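You operate a simulated robot arm through the tools that you are given. There is no shell and no other tool.

You are at the controls of a simulated robot arm. One attempt, no reset.

JOB
The bulb has blackened: switch off, let it cool, screw in the spare and light the lamp again.
Fine: the old bulb goes into the china stand; raise the hood to get at it; the hood ends lowered.

The check looks at the end state, three seconds after you hand in, the way a careful person would. Anything else that was tipped, shoved, dropped, spilled or broken makes it a failure.

ROBOT AND FRAMES
A 7-joint arm with a two-finger parallel gripper, fixed in place. Base frame: the origin is at the foot of the arm, x ahead of it, y to its left, z up; the work surface is at about z = 750. Readings come in mm, rad, newtons and seconds.
With the tool pointing down near the work surface it reaches from about 100 to 860 mm from the base axis. Its first joint turns from -2.007 to 2.007 rad. Payload 3.91 kg.
Tool frame: the origin (TCP) lies between the finger pads and is the grasp point; the fingertips stand 30 mm ahead of it; z points along the fingers, y is the line along which they close. Largest opening 110 mm; finger width 20, thickness 10; the body of the gripper, 48 by 112 mm, starts 55 mm behind the TCP.
Orientation is told as [roll, pitch, yaw] about the base's x, y, z axes, in that order, counted from this pose: with the fingers straight down and closing along the base's y, the tool's x points along the base's -x, its y along +y and its z along -z.

CONTROLS
- The arm moves only by the tool servo_tool. Its argument "motion" is a list of rows, each an object of numbers (a shift or turn left out is 0, a gripper value left out holds the last): "x", "y", "z": the shift along the base's x, y, z in mm; "rx", "ry", "rz": the turn, a rotation vector about the base's x, y, z in rad; "hand": the finger opening in mm, from 0 to 110. In form: [{"x": .., "y": .., "z": .., "rx": .., "ry": .., "rz": .., "hand": ..}, ...]. A call has 1 to 20 rows; each row is the pose to reach, as a shift and turn from the pose commanded when the call began. Rows are played at 5 a second. More than 50 mm and 0.15 rad between two rows, or a gripper value outside its range, and nothing of the call is played. Where a pose cannot be reached the arm comes as near as it can. A force on the tool above 90 N (or 10 N above the force at the start of the call, whichever is more), or a blocked arm, ends the call early, and 0.2 s more pass. The fingers move at their own pace (about 153 mm/s each) and stop on an object; they squeeze with about 22 N. The grip force told is the motor's: it shows also when the fingers shut on nothing. Time passes only in rows, and 0.2 s behind the last, so rows that repeat a pose let the fingers close. It gives the time, the measured TCP pose, the force on the tool (base axes), the opening and the grip force at its end, in the units of the frame above (readings bear some noise), with the torque about the TCP (base axes, N m) and any sound that the robot's microphone picked up.
- Cameras (640 x 400 px; columns grow to the right, rows downward): "scene" is fixed at [54.9, 511.9, 1464]; the picture's right is [-0.61, -0.79, 0.00], its down [-0.26, 0.20, -0.94] and it looks along [0.75, -0.58, -0.33] (base axes); focal length 359 px, centre (320, 200). "wrist" rides on the gripper at [72, 17, -103] in the tool frame; the picture's right is [-0.23, 0.97, 0.00], its down [-0.76, -0.18, -0.62] and it looks along [-0.61, -0.14, 0.78] (tool axes); focal length 222 px, centre (320, 200). There is no depth. A picture from a camera that has moved, and an enlarged one, comes with that camera's place and axes in the base frame and with its lens. The place of the scene camera against the robot may be out by one fixed shift of up to 18 mm in any direction.
- grab_frame(camera): a new picture of that camera. The clock stands still meanwhile.
- move_column(by): slides the trunk up (or, below 0, down) by that many mm; the arm rides with it, the base frame stays. It gives what a move gives, with no picture.
- enlarge(camera, box): a new picture of the part [left, top, right, bottom] of that camera's present view, enlarged. The clock stands still meanwhile.
- job_done(): hands the job in; it is judged then, once.

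Places have to be worked out from the pictures, the camera data and where the tool is seen. Open the gripper and draw the arm clear of the work before you hand the job in, unless the task says otherwise.

The tools are called after "Emit:" as a command line: name --argument value ..., lists and objects as JSON in quotes. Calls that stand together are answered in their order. servo_tool: Moves the arm, as the interface text tells. Its arguments: {"type":"object","properties":{"motion":{"type":"array","items":{"type":"object","properties":{"x":{"type":"number"},"y":{"type":"number"},"z":{"type":"number"},"rx":{"type":"number"},"ry":{"type":"number"},"rz":{"type":"number"},"hand":{"type":"number"}}}}},"required":["motion"]} The other tools are called the same way: move_column (by) slides the trunk up or down; grab_frame (camera) takes a picture; enlarge (camera, box) takes an enlarged picture of a part of a camera's view; job_done () hands the job in.

At the start:

```text
time_s: 0.0
ee_pos: [458.9, 124.9, 1413.8]
ee_rot: [0.001, -0.001, -0.001]
force: [-0.6, -0.4, 0.1]
moment: [-0.06, -0.03, -0.02]
opening: 110.3
gripper_force: 0.1
trunk travel left (down, up): [-900.0, 90.0]
```

scene: 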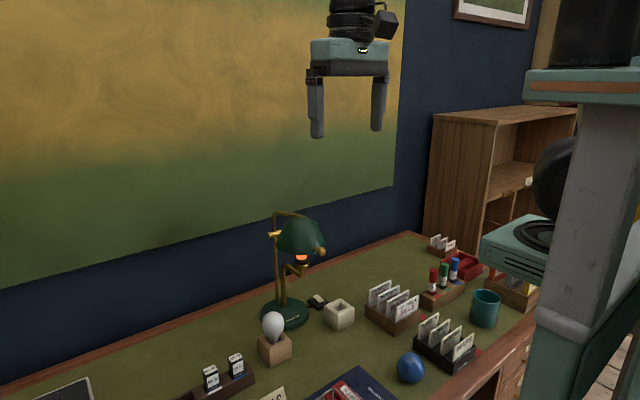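
wrist: 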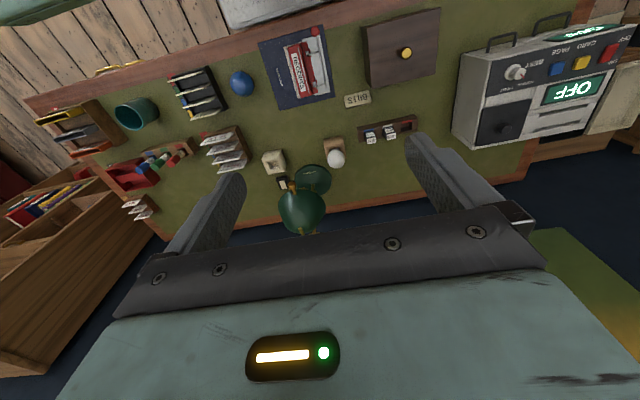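

I'll look closer at the lamp, the stands and the rest of the desk before any move.

Emit:
enlarge --camera "scene" --box '[240, 200, 370, 370]'

Emit:
enlarge --camera "wrist" --box '[230, 130, 430, 250]'

Emit:
enlarge --camera "scene" --box '[360, 220, 560, 390]'

Emit:
enlarge --camera "scene" --box '[160, 300, 400, 400]'

Emit:
enlarge --camera "wrist" --box '[430, 0, 640, 160]'

```text
2.35 times, centred on (305, 285) of scene
camera zoom: at [54.9, 511.9, 1464.0], right [-0.61, -0.79, 0.0], down [-0.26, 0.2, -0.94], along [0.75, -0.58, -0.33], focal length 845 px, centre (355, 0)
```

zoom: 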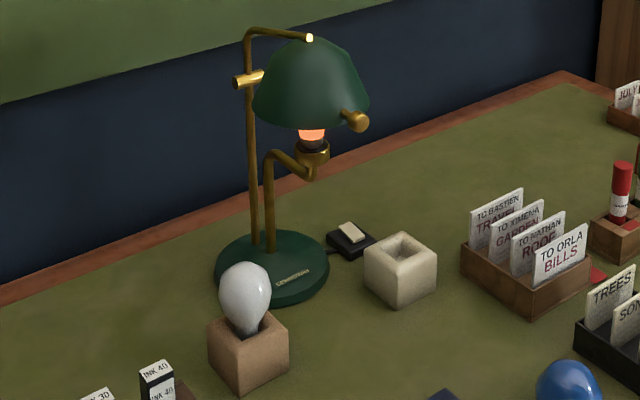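

```text
3.20 times, centred on (330, 190) of wrist
camera zoom: at [387.3, 143.5, 1519.1], right [0.23, 0.97, 0.0], down [0.76, -0.18, 0.62], along [0.61, -0.14, -0.78], focal length 711 px, centre (288, 232)
```

zoom: 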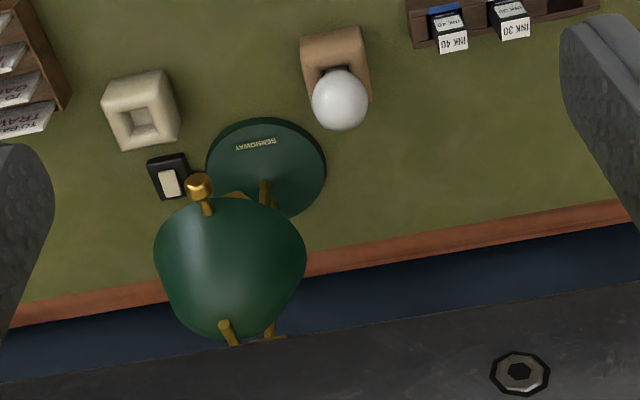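

```text
2.35 times, centred on (460, 305) of scene
camera zoom: at [54.9, 511.9, 1464.0], right [-0.61, -0.79, 0.0], down [-0.26, 0.2, -0.94], along [0.75, -0.58, -0.33], focal length 845 px, centre (-9, -47)
```

zoom: 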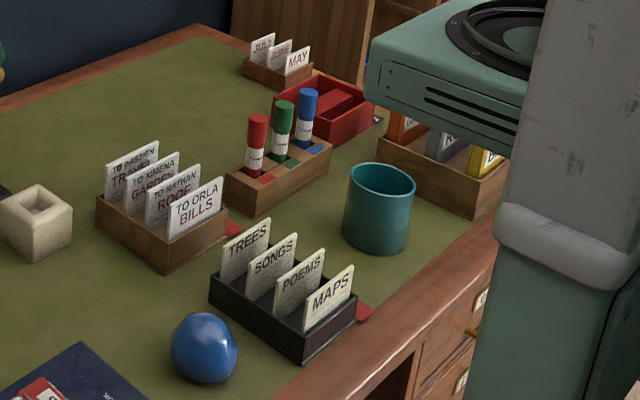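

```text
2.67 times, centred on (280, 350) of scene
camera zoom: at [54.9, 511.9, 1464.0], right [-0.61, -0.79, 0.0], down [-0.26, 0.2, -0.94], along [0.75, -0.58, -0.33], focal length 958 px, centre (427, -200)
```

zoom: 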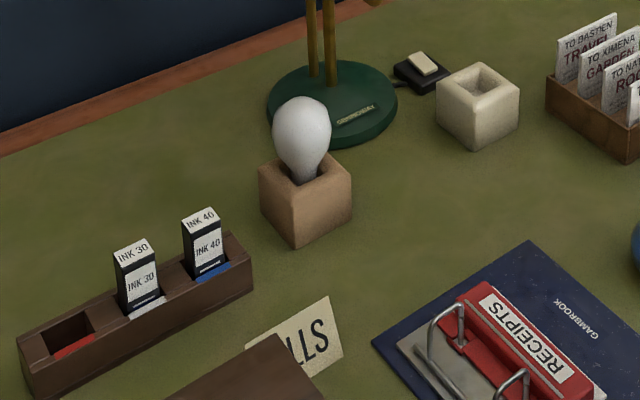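

```text
2.50 times, centred on (535, 80) of wrist
camera zoom: at [387.3, 143.5, 1519.1], right [0.23, 0.97, 0.0], down [0.76, -0.18, 0.62], along [0.61, -0.14, -0.78], focal length 555 px, centre (-218, 500)
```

zoom: 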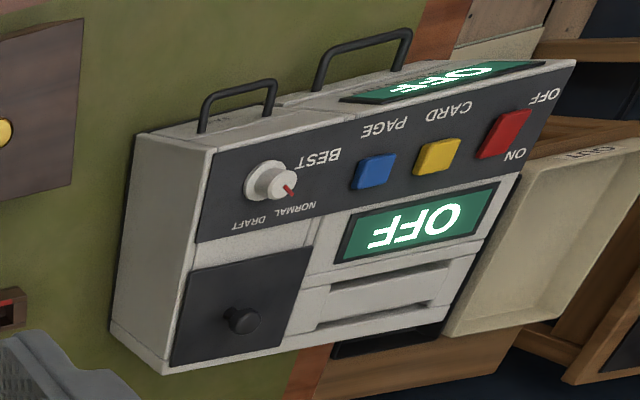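

The switch looks to be the black rocker beside the lamp foot. The hood has a brass knob and seems to be hinged on the tall post. I'll zoom in on these details.

Emit:
enlarge --camera "scene" --box '[260, 205, 340, 275]'

Emit:
enlarge --camera "scene" --box '[255, 270, 365, 370]'

Emit:
enlarge --camera "wrist" --box '[260, 160, 350, 240]'

```text
5.71 times, centred on (300, 240) of scene
camera zoom: at [54.9, 511.9, 1464.0], right [-0.61, -0.79, 0.0], down [-0.26, 0.2, -0.94], along [0.75, -0.58, -0.33], focal length 2052 px, centre (434, -29)
```

zoom: 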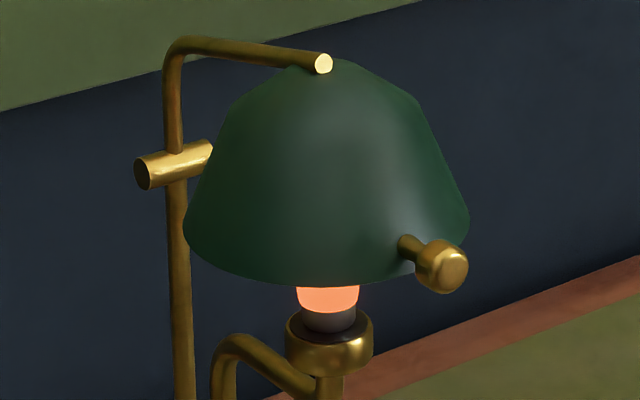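

```text
4.00 times, centred on (310, 320) of scene
camera zoom: at [54.9, 511.9, 1464.0], right [-0.61, -0.79, 0.0], down [-0.26, 0.2, -0.94], along [0.75, -0.58, -0.33], focal length 1437 px, centre (360, -280)
```

zoom: 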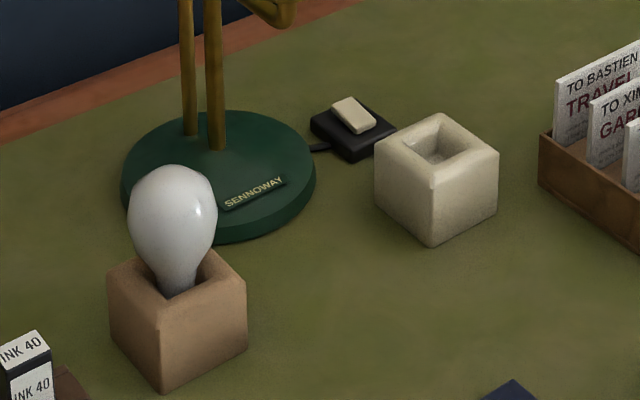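

```text
5.00 times, centred on (305, 200) of wrist
camera zoom: at [387.3, 143.5, 1519.1], right [0.23, 0.97, 0.0], down [0.76, -0.18, 0.62], along [0.61, -0.14, -0.78], focal length 1111 px, centre (395, 200)
```

zoom: 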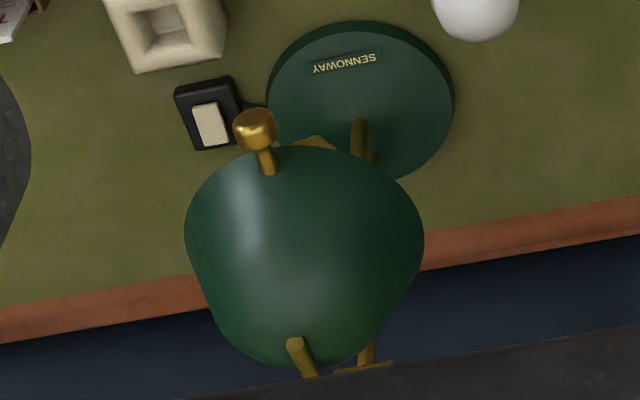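

The hood appears hinged on the tall post at about (907, 0, 1019), with its knob on the robot side. I need a side view to see the mechanism, so I'll lower the trunk and tilt the wrist camera forward.

Emit:
move_column --by -280

Emit:
servo_tool --motion '[{"x": -20, "ry": -0.12}, {"x": -40, "ry": -0.24}, {"x": -60, "ry": -0.36}, {"x": -80, "ry": -0.48}, {"x": -100, "ry": -0.6}, {"x": -100, "ry": -0.7}]'

Emit:
grab_frame --camera "wrist"

```text
time_s: 2.8
ee_pos: [458.4, 125.6, 1133.9]
ee_rot: [0.001, 0.0, -0.001]
force: [-0.1, -0.5, 0.4]
moment: [0.04, -0.02, 0.0]
opening: 110.1
gripper_force: 0.1
trunk travel left (down, up): [-620.0, 370.0]
```

```text
time_s: 4.4
ee_pos: [383.0, 109.8, 1134.3]
ee_rot: [0.013, -0.679, -0.103]
force: [-0.3, 0.4, -0.6]
moment: [0.02, -0.06, 0.02]
opening: 110.0
gripper_force: 0.1
trunk travel left (down, up): [-620.0, 370.0]
stopped in row 6: the arm was blocked; the commanded pose is now the measured one
```

```text
taken
camera wrist: at [264.4, 137.6, 1169.9], right [0.27, 0.95, 0.15], down [0.18, -0.21, 0.96], along [0.95, -0.23, -0.23], focal length 222 px, centre (320, 200)
```

wrist: 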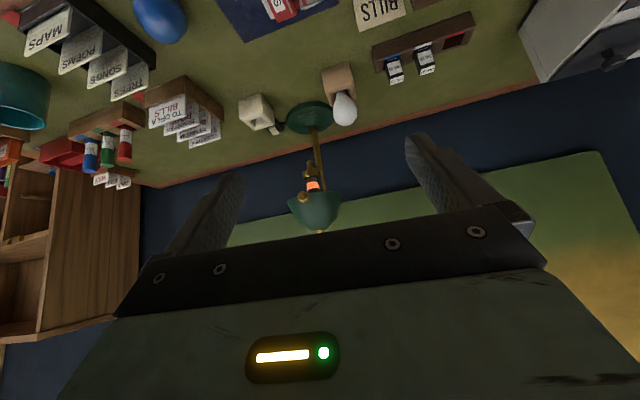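

The lamp is in view, upside down. I'll enlarge it from here.

Emit:
enlarge --camera "wrist" --box '[265, 85, 375, 240]'

Emit:
enlarge --camera "wrist" --box '[275, 150, 360, 235]'

```text
2.58 times, centred on (320, 162) of wrist
camera zoom: at [264.4, 137.6, 1169.9], right [0.27, 0.95, 0.15], down [0.18, -0.21, 0.96], along [0.95, -0.23, -0.23], focal length 573 px, centre (320, 297)
```

zoom: 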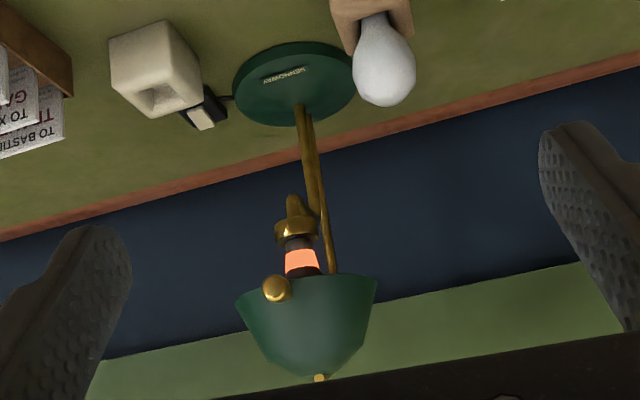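

```text
4.71 times, centred on (318, 192) of wrist
camera zoom: at [264.4, 137.6, 1169.9], right [0.27, 0.95, 0.15], down [0.18, -0.21, 0.96], along [0.95, -0.23, -0.23], focal length 1045 px, centre (332, 235)
```

zoom: 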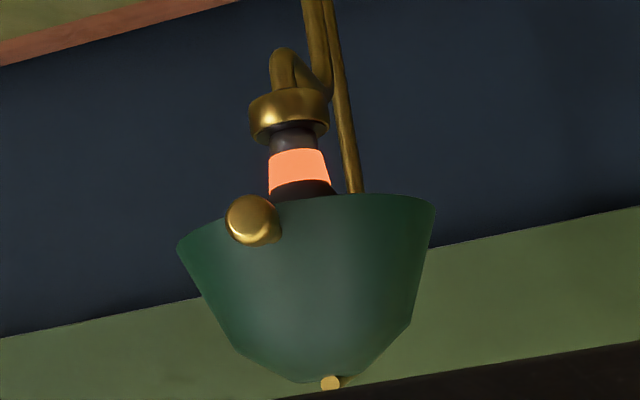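

From the pictures, the L-shaped rod carries the hood and pivots at the hinge, about (907, 0, 1019). The knob is at about (678, 5, 1056) and the socket ring at about (763, 5, 980). I'll check the arm's shape in the scene camera before choosing a path to the switch.

Emit:
grab_frame --camera "scene"

Emit:
enlarge --camera "scene" --box '[305, 285, 345, 315]'

```text
taken
```

scene: 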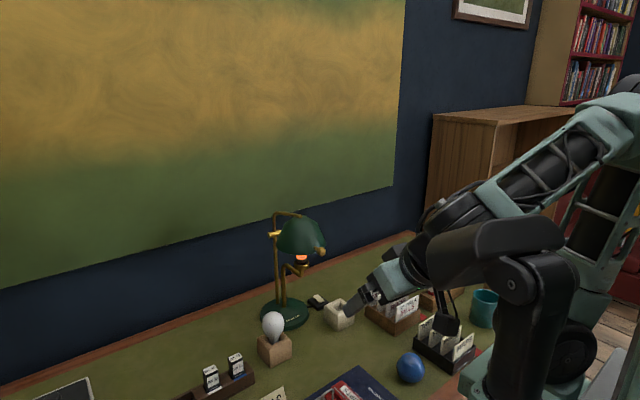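

```text
13.33 times, centred on (325, 300) of scene
camera zoom: at [54.9, 511.9, 1464.0], right [-0.61, -0.79, 0.0], down [-0.26, 0.2, -0.94], along [0.75, -0.58, -0.33], focal length 4789 px, centre (253, -1133)
```

zoom: 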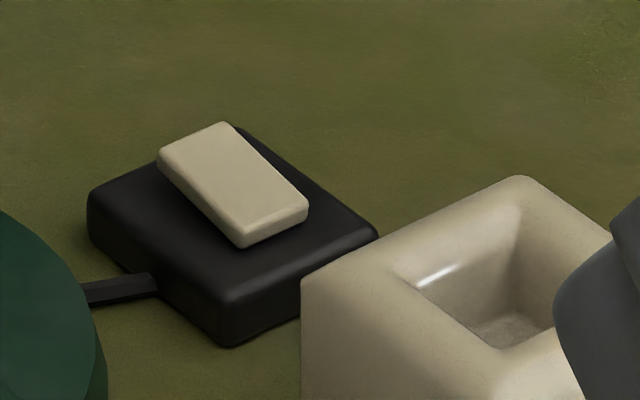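

The rocker's near end (−x) looks pressed down. I'll straighten the tool and move to the side of the lamp, near y = −160, to look at the switch from above.

Emit:
servo_tool --motion '[{"y": -40, "rx": 0.004, "ry": 0.12, "rz": 0.018}, {"y": -85, "rx": 0.008, "ry": 0.24, "rz": 0.036}, {"y": -130, "rx": 0.012, "ry": 0.36, "rz": 0.054}, {"y": -175, "rx": 0.016, "ry": 0.48, "rz": 0.072}, {"y": -220, "rx": 0.02, "ry": 0.6, "rz": 0.09}, {"y": -265, "rx": 0.022, "ry": 0.678, "rz": 0.099, "hand": 20}, {"x": 45, "y": -270, "rx": 0.022, "ry": 0.678, "rz": 0.099}, {"x": 90, "y": -270, "rx": 0.022, "ry": 0.678, "rz": 0.099}, {"x": 135, "y": -270, "rx": 0.022, "ry": 0.678, "rz": 0.099}, {"x": 180, "y": -270, "rx": 0.022, "ry": 0.678, "rz": 0.099}, {"x": 225, "y": -270, "z": -20, "rx": 0.022, "ry": 0.678, "rz": 0.099}, {"x": 270, "y": -270, "z": -40, "rx": 0.022, "ry": 0.678, "rz": 0.099}, {"x": 315, "y": -270, "z": -60, "rx": 0.022, "ry": 0.678, "rz": 0.099}]'

Emit:
grab_frame --camera "wrist"

Emit:
grab_frame --camera "scene"

```text
time_s: 7.2
ee_pos: [698.6, -162.0, 1074.0]
ee_rot: [0.002, -0.003, 0.008]
force: [-1.1, 0.1, 0.8]
moment: [0.0, -0.03, 0.02]
opening: 20.1
gripper_force: 0.0
out of reach, approached as far as the arm can: row 1, 2, 3, 4, 5, 6, 7
trunk travel left (down, up): [-620.0, 370.0]
```

```text
taken
camera wrist: at [626.7, -144.0, 1178.7], right [0.22, 0.98, 0.0], down [0.76, -0.17, 0.63], along [0.61, -0.14, -0.78], focal length 222 px, centre (320, 200)
```

wrist: 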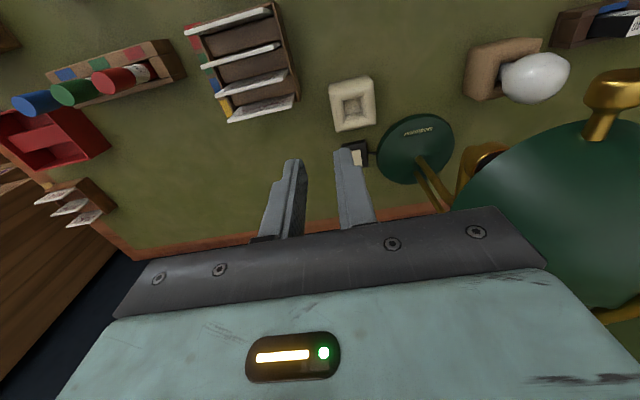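

```text
taken
```

scene: 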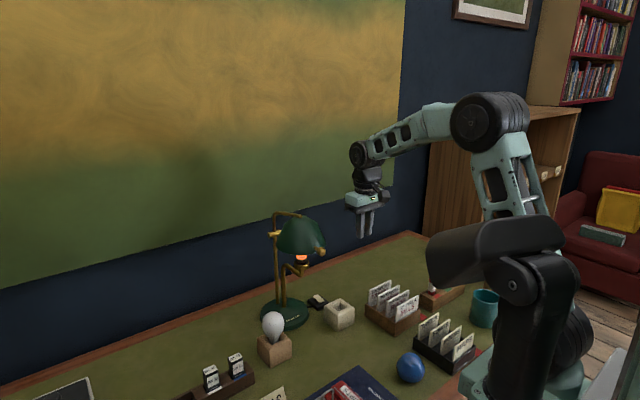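

The switch is partly hidden behind a finger. I'll enlarge this view.

Emit:
enlarge --camera "wrist" --box '[310, 60, 470, 190]'

```text
3.08 times, centred on (390, 125) of wrist
camera zoom: at [626.7, -144.0, 1178.7], right [0.22, 0.98, 0.0], down [0.76, -0.17, 0.63], along [0.61, -0.14, -0.78], focal length 684 px, centre (105, 431)
```

zoom: 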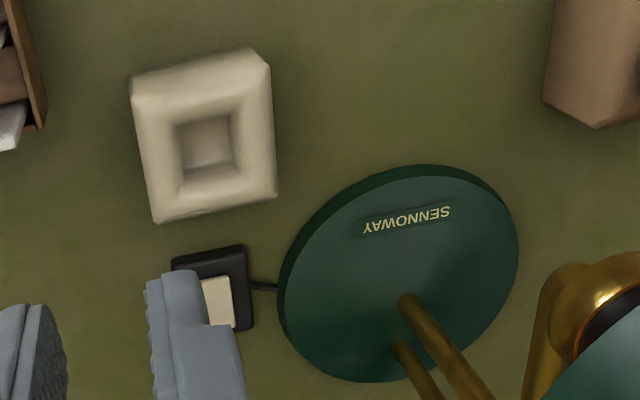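

The rocker centre looks to be near (855, −121). I'll open the fingers and descend for a clear, close view of the switch.

Emit:
servo_tool --motion '[{"z": -45, "hand": 110}, {"z": -90}, {"x": 20, "z": -135}, {"x": 60, "y": 5, "z": -160}, {"x": 60, "y": 5, "z": -160}]'

Emit:
grab_frame --camera "wrist"

Emit:
enlarge --camera "wrist" --box '[290, 100, 450, 230]'

```text
time_s: 8.4
ee_pos: [758.0, -155.5, 910.9]
ee_rot: [0.001, 0.0, 0.007]
force: [0.6, -0.5, 0.0]
moment: [-0.03, -0.03, -0.01]
opening: 110.2
gripper_force: 0.0
trunk travel left (down, up): [-620.0, 370.0]
```

```text
taken
camera wrist: at [685.5, -138.9, 1015.2], right [0.22, 0.98, 0.0], down [0.76, -0.17, 0.62], along [0.61, -0.14, -0.78], focal length 222 px, centre (320, 200)
```

wrist: 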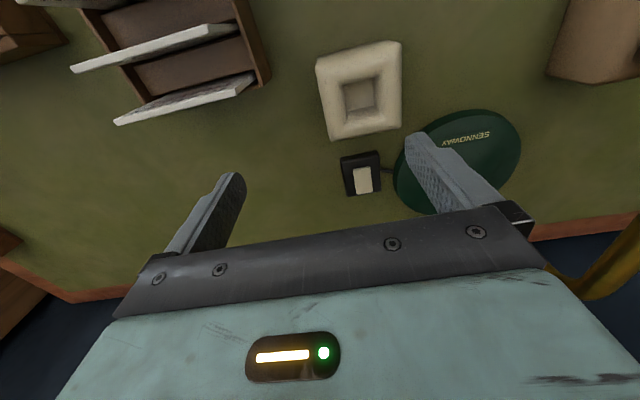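

```text
3.08 times, centred on (370, 165) of wrist
camera zoom: at [685.5, -138.9, 1015.2], right [0.22, 0.98, 0.0], down [0.76, -0.17, 0.62], along [0.61, -0.14, -0.78], focal length 684 px, centre (166, 308)
```

zoom: 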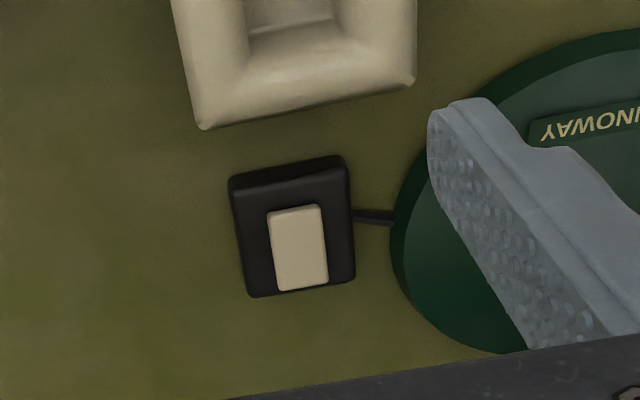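

The rocker spans about x 837–872 at y ≈ −120, and its far end looks raised. I'll yaw the gripper 90° so that one finger, half open, can press the far end at x ≈ 867.

Emit:
servo_tool --motion '[{"x": 0, "y": 0, "rz": 0.14, "hand": 60}, {"rz": 0.28}, {"rz": 0.42}, {"rz": 0.56}, {"rz": 0.7}, {"rz": 0.84}, {"rz": 0.98}, {"rz": 1.12}, {"rz": 1.26}, {"rz": 1.4}, {"rz": 1.5}, {"rz": 1.563}, {"x": 37, "y": 17, "rz": 1.563}, {"x": 74, "y": 35.5, "rz": 1.563}, {"x": 74, "y": 35.5, "z": -40, "rz": 1.563}, {"x": 74, "y": 35.5, "z": -70, "rz": 1.563}]'

Emit:
grab_frame --camera "wrist"

Emit:
enlarge --camera "scene" --box '[280, 240, 400, 330]'

```text
time_s: 11.8
ee_pos: [830.5, -120.6, 843.3]
ee_rot: [0.002, -0.002, 1.569]
force: [-0.5, -0.1, 0.6]
moment: [0.03, -0.02, 0.0]
opening: 60.2
gripper_force: 0.2
trunk travel left (down, up): [-620.0, 370.0]
```

```text
taken
camera wrist: at [813.6, -194.0, 947.4], right [-0.97, 0.23, 0.0], down [0.18, 0.76, 0.62], along [0.14, 0.61, -0.78], focal length 222 px, centre (320, 200)
```

wrist: 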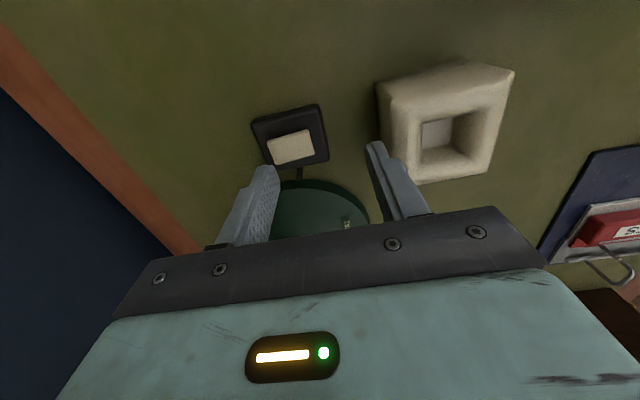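

```text
4.44 times, centred on (340, 285) of scene
camera zoom: at [54.9, 511.9, 1464.0], right [-0.61, -0.79, 0.0], down [-0.26, 0.2, -0.94], along [0.75, -0.58, -0.33], focal length 1596 px, centre (231, -178)
```

zoom: 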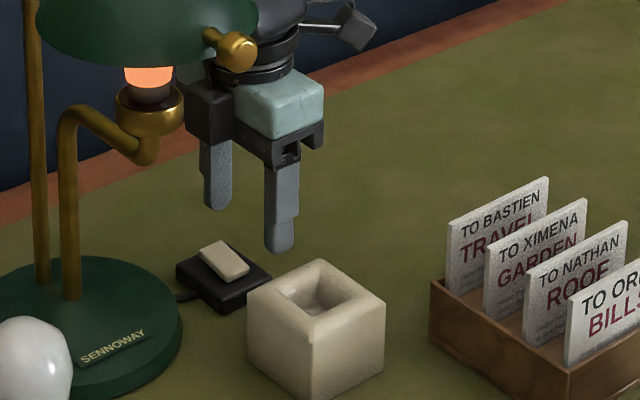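

The rocker centre is confirmed at (855, −121). The front finger is over its far end, so I'll lower it in small steps and watch the force.

Emit:
servo_tool --motion '[{"x": 2, "z": -10}, {"x": 2, "z": -20}, {"x": 2, "z": -27}, {"x": 2, "z": -30}]'

Emit:
enlarge --camera "scene" --box '[290, 240, 350, 320]'

```text
time_s: 12.8
ee_pos: [833.5, -120.3, 814.3]
ee_rot: [0.001, -0.002, 1.57]
force: [-0.3, -0.5, -0.2]
moment: [-0.01, 0.01, 0.0]
opening: 59.9
gripper_force: 0.2
trunk travel left (down, up): [-620.0, 370.0]
```

```text
5.00 times, centred on (320, 280) of scene
camera zoom: at [54.9, 511.9, 1464.0], right [-0.61, -0.79, 0.0], down [-0.26, 0.2, -0.94], along [0.75, -0.58, -0.33], focal length 1796 px, centre (320, -200)
```

zoom: 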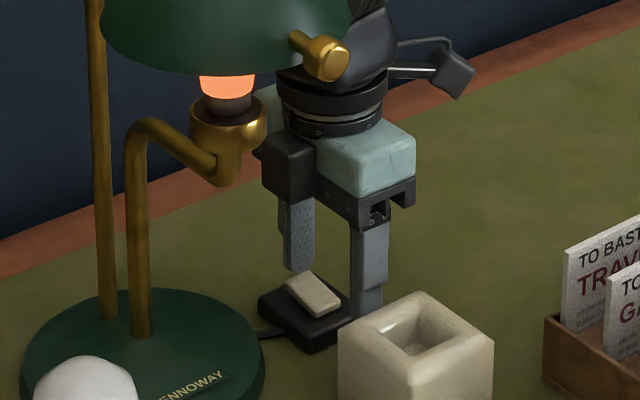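

No contact yet, with the tip at z ≈ 784. I'll continue down in 2 mm steps.

Emit:
servo_tool --motion '[{"z": -2}, {"z": -4}, {"z": -6}]'

Emit:
enlarge --camera "scene" --box '[290, 240, 350, 320]'

```text
time_s: 13.6
ee_pos: [834.4, -119.1, 807.9]
ee_rot: [0.003, -0.002, 1.57]
force: [0.4, 0.3, 0.1]
moment: [0.02, -0.06, 0.03]
opening: 60.2
gripper_force: 0.0
trunk travel left (down, up): [-620.0, 370.0]
```

```text
5.00 times, centred on (320, 280) of scene
camera zoom: at [54.9, 511.9, 1464.0], right [-0.61, -0.79, 0.0], down [-0.26, 0.2, -0.94], along [0.75, -0.58, -0.33], focal length 1796 px, centre (320, -200)
```

zoom: 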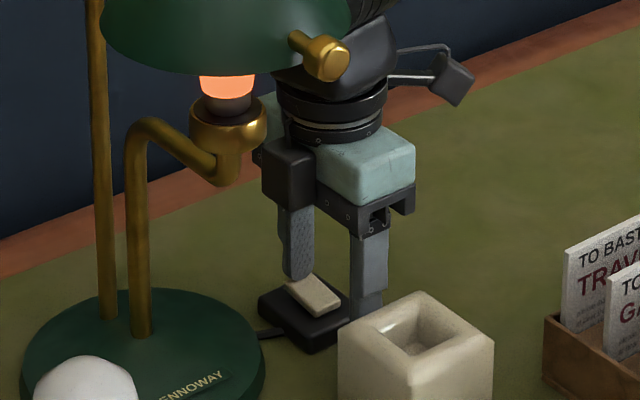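

The finger is about to touch the raised far end, so I'll continue.

Emit:
servo_tool --motion '[{"z": -2}, {"z": -4}, {"z": -6}]'

Emit:
enlarge --camera "scene" --box '[290, 240, 350, 320]'

```text
time_s: 14.4
ee_pos: [834.2, -119.7, 804.4]
ee_rot: [-0.001, -0.003, 1.569]
force: [-0.6, -0.8, 18.7]
moment: [-0.1, -0.51, -0.04]
opening: 59.4
gripper_force: 0.0
trunk travel left (down, up): [-620.0, 370.0]
```

```text
5.00 times, centred on (320, 280) of scene
camera zoom: at [54.9, 511.9, 1464.0], right [-0.61, -0.79, 0.0], down [-0.26, 0.2, -0.94], along [0.75, -0.58, -0.33], focal length 1796 px, centre (320, -200)
```

zoom: 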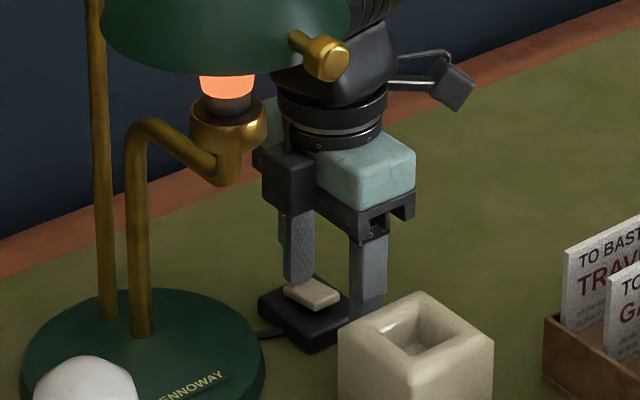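

The force rose to 19 N and the rocker looks tipped over. I'll lift off and check whether it stayed.

Emit:
servo_tool --motion '[{"z": 15}, {"z": 40}, {"z": 70}, {"z": 70}]'

Emit:
enlarge --camera "scene" --box '[260, 210, 350, 320]'

Emit:
enlarge --camera "wrist" --box '[230, 80, 360, 180]'

```text
time_s: 15.4
ee_pos: [833.5, -119.6, 871.7]
ee_rot: [0.004, -0.001, 1.569]
force: [0.5, 0.3, 0.0]
moment: [0.0, -0.04, -0.01]
opening: 59.8
gripper_force: 0.0
trunk travel left (down, up): [-620.0, 370.0]
```

```text
3.64 times, centred on (305, 265) of scene
camera zoom: at [54.9, 511.9, 1464.0], right [-0.61, -0.79, 0.0], down [-0.26, 0.2, -0.94], along [0.75, -0.58, -0.33], focal length 1306 px, centre (374, -36)
```

zoom: 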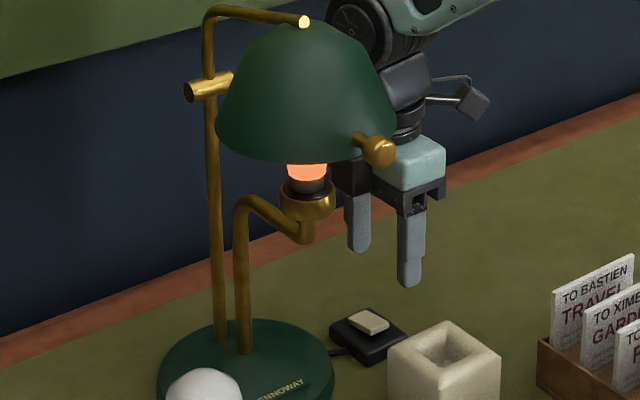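

```text
4.00 times, centred on (295, 130) of wrist
camera zoom: at [817.5, -191.7, 975.8], right [-0.97, 0.23, 0.0], down [0.18, 0.76, 0.62], along [0.14, 0.61, -0.78], focal length 888 px, centre (420, 480)
```

zoom: 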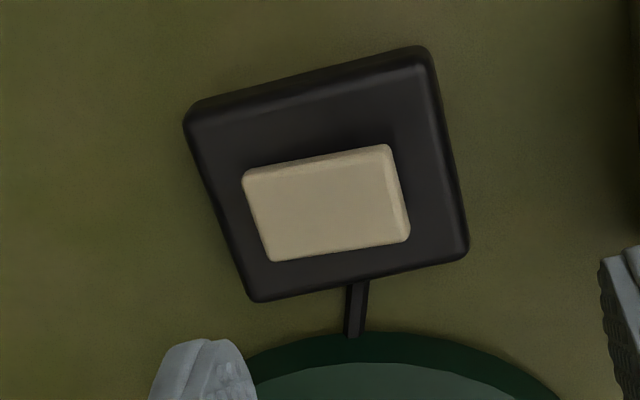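

The rocker has flipped and stayed; the bulb neck still glows hot. While it cools I'll go up and around to the knob at about (678, 5, 1056), with the yaw turned back to zero.

Emit:
servo_tool --motion '[{"y": -30, "z": 20}, {"x": -40, "y": -40, "z": 45}, {"x": -75, "y": -40, "z": 80}, {"x": -110, "y": -40, "z": 115, "rz": -0.14}, {"x": -145, "y": -40, "z": 150, "rz": -0.28}, {"x": -180, "y": -40, "z": 185, "rz": -0.42}, {"x": -205, "y": -40, "z": 220, "rz": -0.56}, {"x": -215, "y": -40, "z": 255, "rz": -0.7}, {"x": -215, "y": -20, "z": 290, "rz": -0.84}, {"x": -215, "y": 20, "z": 298, "rz": -0.98}, {"x": -215, "y": 60, "z": 298, "rz": -1.12}, {"x": -215, "y": 100, "z": 298, "rz": -1.26}, {"x": -215, "y": 124.6, "z": 298, "rz": -1.4}, {"x": -215, "y": 124.6, "z": 298, "rz": -1.5}, {"x": -215, "y": 124.6, "z": 298, "rz": -1.569}, {"x": -215, "y": 124.6, "z": 298, "rz": -1.569}]'

Emit:
grab_frame --camera "wrist"

Emit:
grab_frame --camera "scene"

```text
time_s: 18.8
ee_pos: [618.3, 5.3, 1170.7]
ee_rot: [0.002, -0.001, 0.0]
force: [0.6, 0.0, -0.9]
moment: [0.0, 0.01, -0.01]
opening: 60.1
gripper_force: 0.0
trunk travel left (down, up): [-620.0, 370.0]
```

```text
taken
camera wrist: at [546.8, 21.7, 1274.6], right [0.23, 0.97, 0.0], down [0.76, -0.18, 0.62], along [0.61, -0.14, -0.78], focal length 222 px, centre (320, 200)
```

wrist: 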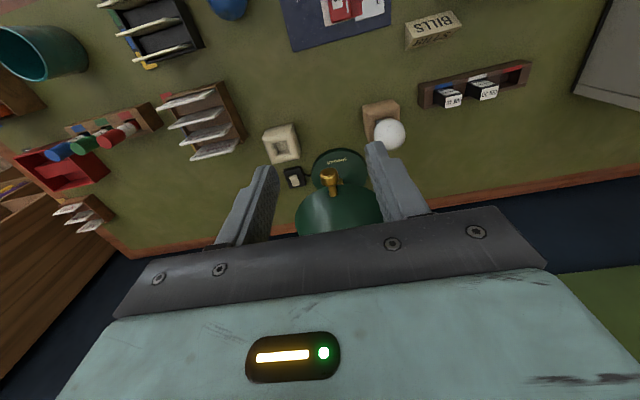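

```text
taken
```

scene: 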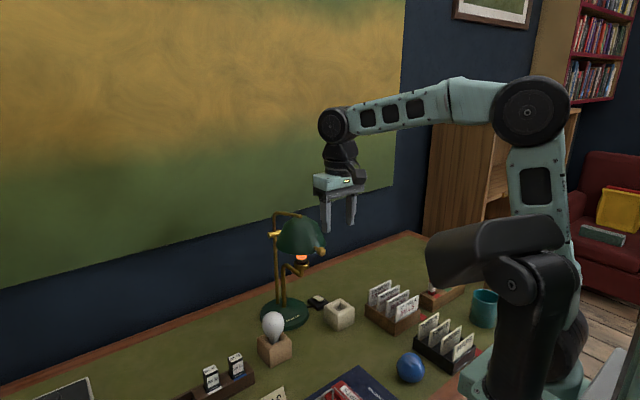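

Emit:
enlarge --camera "wrist" --box '[280, 140, 400, 230]'

Emit:
enlarge --camera "scene" --box '[270, 200, 350, 280]'

```text
4.44 times, centred on (340, 185) of wrist
camera zoom: at [546.8, 21.7, 1274.6], right [0.23, 0.97, 0.0], down [0.76, -0.18, 0.62], along [0.61, -0.14, -0.78], focal length 987 px, centre (231, 267)
```

zoom: 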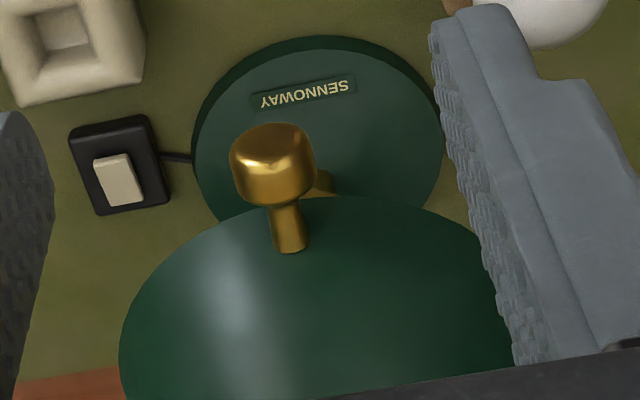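

```text
5.00 times, centred on (310, 240) of scene
camera zoom: at [54.9, 511.9, 1464.0], right [-0.61, -0.79, 0.0], down [-0.26, 0.2, -0.94], along [0.75, -0.58, -0.33], focal length 1796 px, centre (370, 0)
```

zoom: 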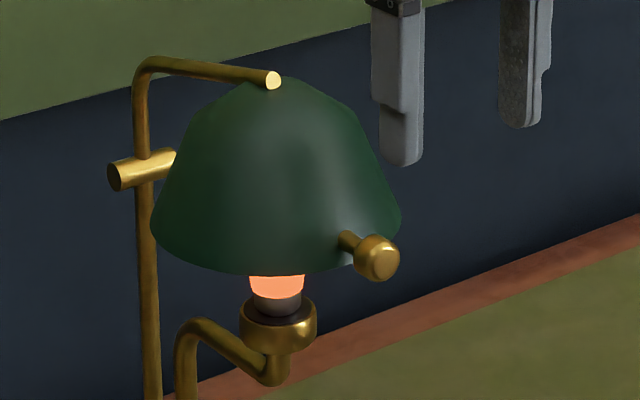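

The knob measures (687, 0.5, 1055) from two wrist views. I'll move above it, descend so the fingertips straddle it, and close.

Emit:
servo_tool --motion '[{"x": 35, "y": -4.8}, {"x": 68.7, "y": -4.8}, {"x": 68.7, "y": -4.8, "z": -40}, {"x": 68.7, "y": -4.8, "z": -80}, {"x": 68.7, "y": -4.8, "z": -100}, {"x": 68.7, "y": -4.8, "z": -100}]'

Emit:
enlarge --camera "scene" --box '[270, 200, 350, 280]'

Emit:
grab_frame --camera "wrist"

```text
time_s: 20.2
ee_pos: [686.1, 1.2, 1069.4]
ee_rot: [0.003, -0.004, 0.0]
force: [-0.2, -1.1, 0.1]
moment: [-0.02, 0.02, 0.01]
opening: 60.0
gripper_force: 0.0
trunk travel left (down, up): [-620.0, 370.0]
```

```text
5.00 times, centred on (310, 240) of scene
camera zoom: at [54.9, 511.9, 1464.0], right [-0.61, -0.79, 0.0], down [-0.26, 0.2, -0.94], along [0.75, -0.58, -0.33], focal length 1796 px, centre (370, 0)
```

zoom: 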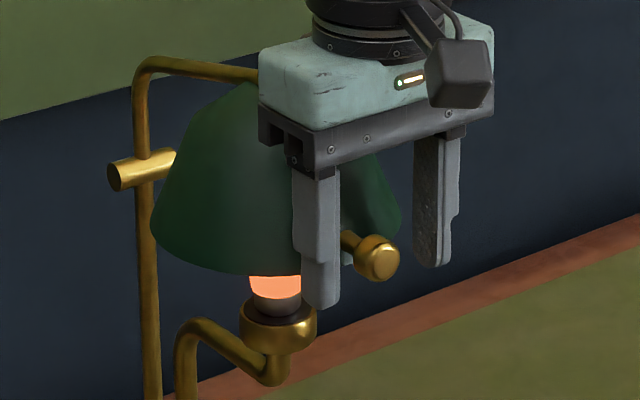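

```text
taken
camera wrist: at [613.7, 17.7, 1173.2], right [0.23, 0.97, 0.0], down [0.76, -0.18, 0.62], along [0.61, -0.14, -0.78], focal length 222 px, centre (320, 200)
```

wrist: 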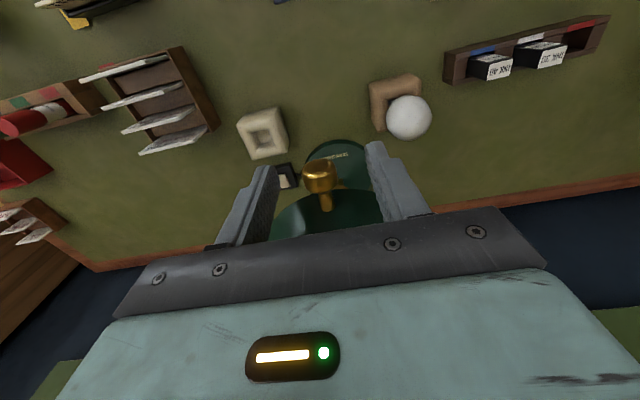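

The fingers straddle the knob. I'll close and lift about 20° along the hinge arc to feel the resistance.

Emit:
servo_tool --motion '[{"hand": 10}, {"hand": 10}, {"hand": 10}, {"x": 1.9, "z": 9.5}, {"x": 3.9, "z": 19}, {"x": 9.4, "z": 37.5}]'

Emit:
enlarge --camera "scene" --box '[250, 180, 370, 280]'

```text
time_s: 21.6
ee_pos: [694.7, -0.3, 1107.2]
ee_rot: [0.001, 0.0, 0.001]
force: [-8.4, -2.6, -4.3]
moment: [-0.05, 1.41, -0.01]
opening: 21.4
gripper_force: 45.7
trunk travel left (down, up): [-620.0, 370.0]
```

```text
4.00 times, centred on (310, 230) of scene
camera zoom: at [54.9, 511.9, 1464.0], right [-0.61, -0.79, 0.0], down [-0.26, 0.2, -0.94], along [0.75, -0.58, -0.33], focal length 1437 px, centre (360, 80)
```

zoom: 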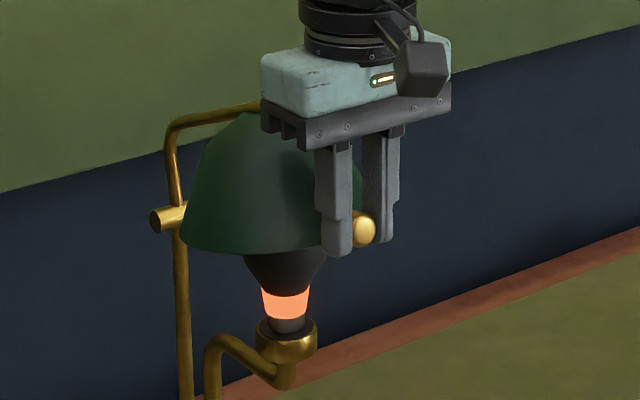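

The hood swings on its hinge and the blackened bulb shows below it. I'll carry on along the arc to about 40°.

Emit:
servo_tool --motion '[{"x": 7.1, "z": 18}, {"x": 15.8, "z": 35.3}, {"x": 25.9, "z": 51.8}, {"x": 37.4, "z": 67.3}, {"x": 50.3, "z": 81.8}, {"x": 64.3, "z": 95.1}]'

Emit:
enlarge --camera "scene" --box '[250, 160, 370, 280]'

```text
time_s: 23.0
ee_pos: [760.6, -0.6, 1203.3]
ee_rot: [0.005, -0.003, 0.002]
force: [-15.1, 8.9, 7.0]
moment: [0.23, 1.46, 0.02]
opening: 21.1
gripper_force: 45.4
trunk travel left (down, up): [-620.0, 370.0]
```

```text
3.33 times, centred on (310, 220) of scene
camera zoom: at [54.9, 511.9, 1464.0], right [-0.61, -0.79, 0.0], down [-0.26, 0.2, -0.94], along [0.75, -0.58, -0.33], focal length 1197 px, centre (353, 133)
```

zoom: 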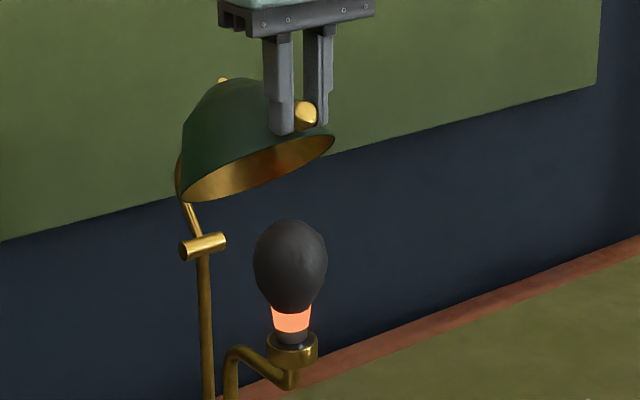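

The bulb is now exposed and its neck is still glowing. I'll continue the arc to about 65°.

Emit:
servo_tool --motion '[{"x": 15.2, "z": 12}, {"x": 31.3, "z": 22.7}, {"x": 48.3, "z": 31.9}, {"x": 66.1, "z": 39.6}, {"x": 84.5, "z": 45.7}]'

Emit:
enlarge --camera "scene" --box '[250, 160, 370, 280]'

```text
time_s: 24.2
ee_pos: [810.2, -0.5, 1234.6]
ee_rot: [0.001, -0.005, 0.001]
force: [2.5, 15.2, 3.2]
moment: [0.22, -0.78, -0.08]
opening: 21.1
gripper_force: 44.8
out of reach, approached as far as the arm can: row 4, 5
trunk travel left (down, up): [-620.0, 370.0]
```

```text
3.33 times, centred on (310, 220) of scene
camera zoom: at [54.9, 511.9, 1464.0], right [-0.61, -0.79, 0.0], down [-0.26, 0.2, -0.94], along [0.75, -0.58, -0.33], focal length 1197 px, centre (353, 133)
```

zoom: 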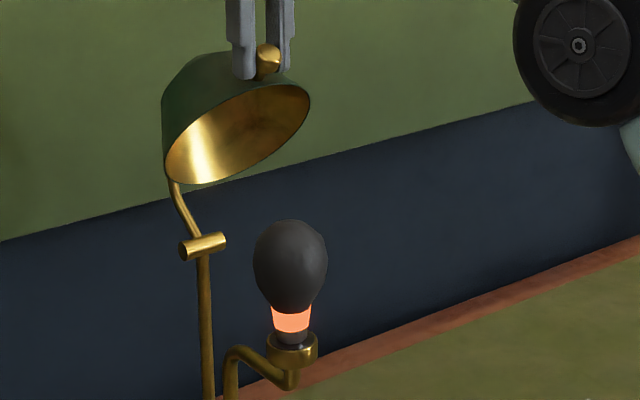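

The arm is at its reach limit at about 55° of lift. Tilting the tool forward should gain reach, so I'll try a small tilt first and see how the pose responds.

Emit:
servo_tool --motion '[{"ry": -0.06}, {"ry": -0.12}]'

```text
time_s: 24.8
ee_pos: [808.6, -0.3, 1234.9]
ee_rot: [0.002, -0.122, 0.002]
force: [-10.3, 13.4, 3.9]
moment: [0.23, 1.44, -0.04]
opening: 21.3
gripper_force: 45.1
trunk travel left (down, up): [-620.0, 370.0]
```

The commanded pose is the clipped one, and tilting works. I'll continue the arc with more forward tilt, to about 75°.

Emit:
servo_tool --motion '[{"x": 8, "z": 3.8, "ry": -0.1}, {"x": 16.2, "z": 7.4, "ry": -0.15}, {"x": 25, "z": 10.5, "ry": -0.2}, {"x": 33.1, "z": 13.1, "ry": -0.25}, {"x": 42, "z": 15.2, "ry": -0.3}, {"x": 50.4, "z": 17, "ry": -0.35}, {"x": 59, "z": 18.2, "ry": -0.4}, {"x": 68, "z": 19.1, "ry": -0.45}]'

Emit:
enlarge --camera "scene" --box '[250, 160, 370, 280]'

```text
time_s: 26.6
ee_pos: [878.4, -3.7, 1251.4]
ee_rot: [0.0, -0.572, 0.0]
force: [-0.7, -0.4, -0.2]
moment: [0.0, 0.01, -0.01]
opening: 10.0
gripper_force: 0.0
trunk travel left (down, up): [-620.0, 370.0]
```

```text
3.33 times, centred on (310, 220) of scene
camera zoom: at [54.9, 511.9, 1464.0], right [-0.61, -0.79, 0.0], down [-0.26, 0.2, -0.94], along [0.75, -0.58, -0.33], focal length 1197 px, centre (353, 133)
```

zoom: 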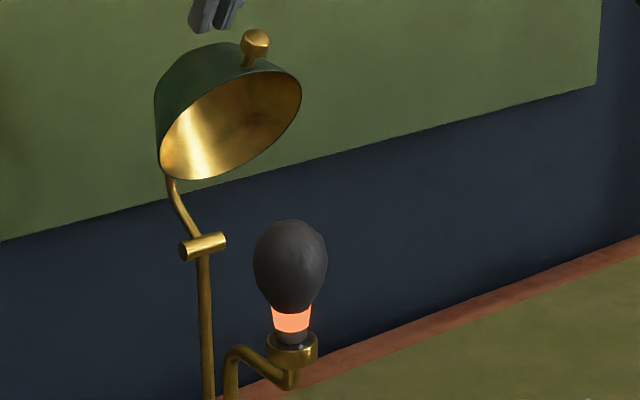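

The hood slipped from the grip at roughly 60° and is holding itself up there. I'll lift clear with the trunk so the fingers don't touch the knob on the way back.

Emit:
move_column --by 80

Emit:
grab_frame --camera "scene"

```text
time_s: 27.8
ee_pos: [876.7, -1.9, 1331.2]
ee_rot: [0.002, -0.572, 0.0]
force: [0.5, -0.2, 0.1]
moment: [-0.02, 0.0, 0.03]
opening: 9.9
gripper_force: 0.0
trunk travel left (down, up): [-700.0, 290.0]
```

```text
taken
```

scene: 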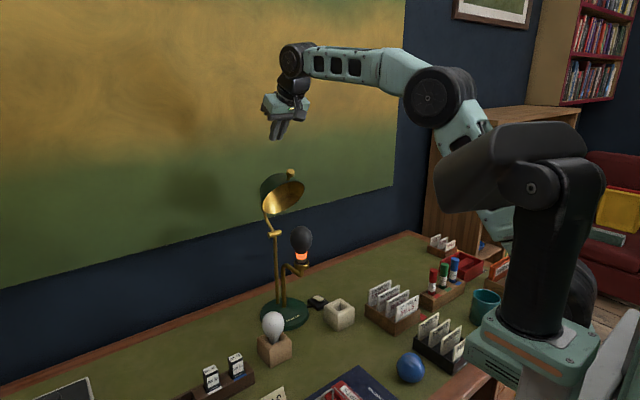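

I'm clear of the hood. I'll retreat toward −x and straighten the tool.

Emit:
servo_tool --motion '[{"x": -45, "ry": 0.1}, {"x": -90, "ry": 0.2}, {"x": -135, "ry": 0.3}, {"x": -180, "ry": 0.4}, {"x": -225, "ry": 0.5}, {"x": -270, "ry": 0.572}, {"x": -276, "ry": 0.572}]'

Emit:
grab_frame --camera "wrist"

Emit:
enlarge --camera "scene" --box '[250, 20, 450, 280]'

```text
time_s: 29.4
ee_pos: [600.7, -3.5, 1332.7]
ee_rot: [0.002, 0.001, 0.0]
force: [-0.6, 0.4, -0.5]
moment: [-0.03, 0.02, 0.0]
opening: 9.8
gripper_force: 0.1
trunk travel left (down, up): [-700.0, 290.0]
```

```text
taken
camera wrist: at [529.1, 13.3, 1436.6], right [0.23, 0.97, 0.0], down [0.76, -0.18, 0.62], along [0.61, -0.14, -0.78], focal length 222 px, centre (320, 200)
```

wrist: 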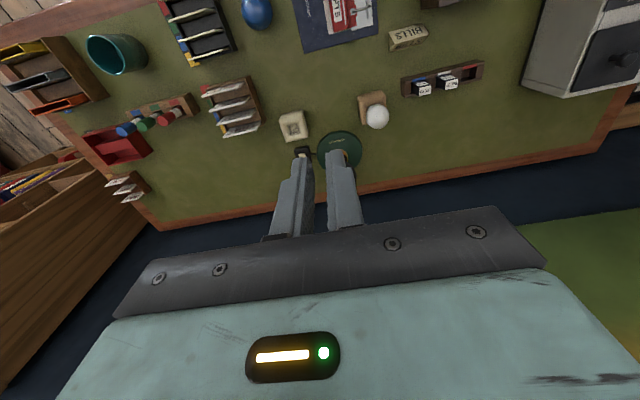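

```text
1.54 times, centred on (350, 150) of scene
camera zoom: at [54.9, 511.9, 1464.0], right [-0.61, -0.79, 0.0], down [-0.26, 0.2, -0.94], along [0.75, -0.58, -0.33], focal length 553 px, centre (274, 277)
```

zoom: 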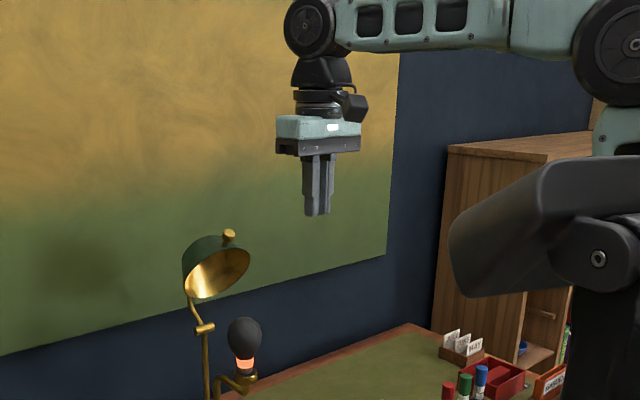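

The wrist joint sits on the tool axis about 200 mm above the TCP, so it should clear the raised knob. I'll check how the bulb's glow is developing.

Emit:
enlarge --camera "scene" --box '[260, 165, 340, 285]'

Emit:
servo_tool --motion '[{"hand": 100}, {}, {}, {}, {}, {}, {}, {}, {}, {}, {}, {}, {}, {}, {}, {}, {}, {}, {}, {}]'

Emit:
enlarge --camera "scene" --box '[260, 165, 340, 285]'

```text
3.33 times, centred on (300, 225) of scene
camera zoom: at [54.9, 511.9, 1464.0], right [-0.61, -0.79, 0.0], down [-0.26, 0.2, -0.94], along [0.75, -0.58, -0.33], focal length 1197 px, centre (387, 117)
```

zoom: 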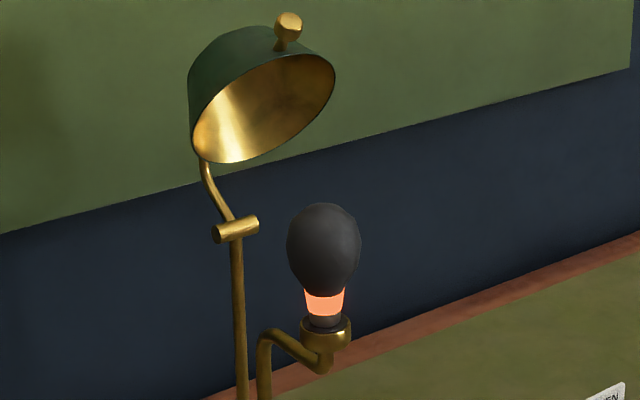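

```text
time_s: 33.6
ee_pos: [600.6, -4.0, 1333.0]
ee_rot: [0.002, -0.002, 0.001]
force: [0.6, 0.2, 0.4]
moment: [0.02, 0.01, 0.02]
opening: 100.1
gripper_force: 0.0
trunk travel left (down, up): [-700.0, 290.0]
```

```text
3.33 times, centred on (300, 225) of scene
camera zoom: at [54.9, 511.9, 1464.0], right [-0.61, -0.79, 0.0], down [-0.26, 0.2, -0.94], along [0.75, -0.58, -0.33], focal length 1197 px, centre (387, 117)
```

zoom: 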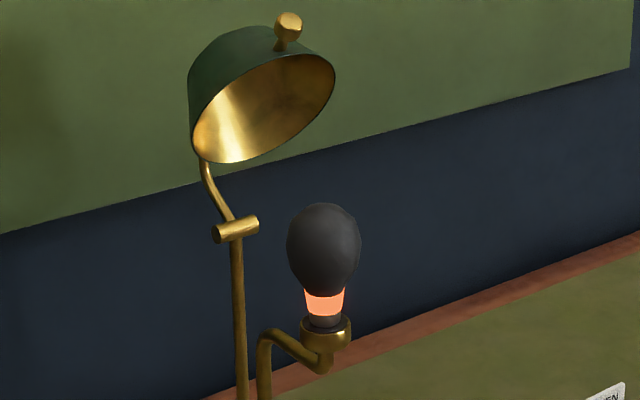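

The glow hasn't changed visibly after about 19 s, so I'll keep waiting. Meanwhile I'll move to a pose where the wrist camera sees the bulb between the fingers.

Emit:
servo_tool --motion '[{"x": 10, "y": 4, "z": -45}, {"x": 20, "y": 4, "z": -90}, {"x": 30, "y": 4, "z": -135}, {"x": 30, "y": 4, "z": -170}, {"x": 30, "y": 4, "z": -170}, {"x": 30, "y": 4, "z": -170}, {"x": 30, "y": 4, "z": -170}, {"x": 30, "y": 4, "z": -170}, {"x": 30, "y": 4, "z": -170}, {"x": 30, "y": 4, "z": -170}, {"x": 30, "y": 4, "z": -170}, {"x": 30, "y": 4, "z": -170}, {"x": 30, "y": 4, "z": -170}, {"x": 30, "y": 4, "z": -170}, {"x": 30, "y": 4, "z": -170}, {"x": 30, "y": 4, "z": -170}, {"x": 30, "y": 4, "z": -170}, {"x": 30, "y": 4, "z": -170}, {"x": 30, "y": 4, "z": -170}, {"x": 30, "y": 4, "z": -170}]'

Emit:
grab_frame --camera "wrist"

Emit:
enlarge --camera "scene" --box '[260, 165, 340, 285]'

```text
time_s: 37.8
ee_pos: [632.6, 0.8, 1161.7]
ee_rot: [0.003, -0.001, -0.002]
force: [-0.3, -0.2, -0.1]
moment: [0.03, -0.02, 0.0]
opening: 99.9
gripper_force: 0.2
trunk travel left (down, up): [-700.0, 290.0]
```

```text
taken
camera wrist: at [560.1, 18.0, 1267.0], right [0.23, 0.97, 0.0], down [0.76, -0.18, 0.62], along [0.61, -0.14, -0.78], focal length 222 px, centre (320, 200)
```

wrist: 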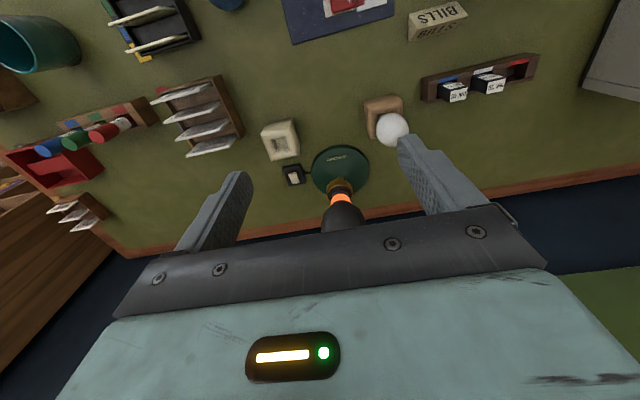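

```text
3.33 times, centred on (300, 225) of scene
camera zoom: at [54.9, 511.9, 1464.0], right [-0.61, -0.79, 0.0], down [-0.26, 0.2, -0.94], along [0.75, -0.58, -0.33], focal length 1197 px, centre (387, 117)
```

zoom: 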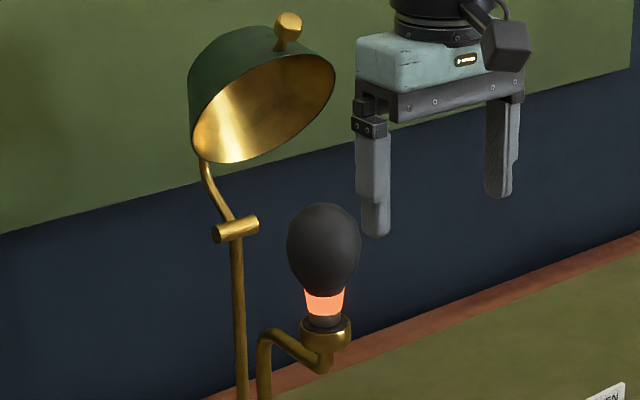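

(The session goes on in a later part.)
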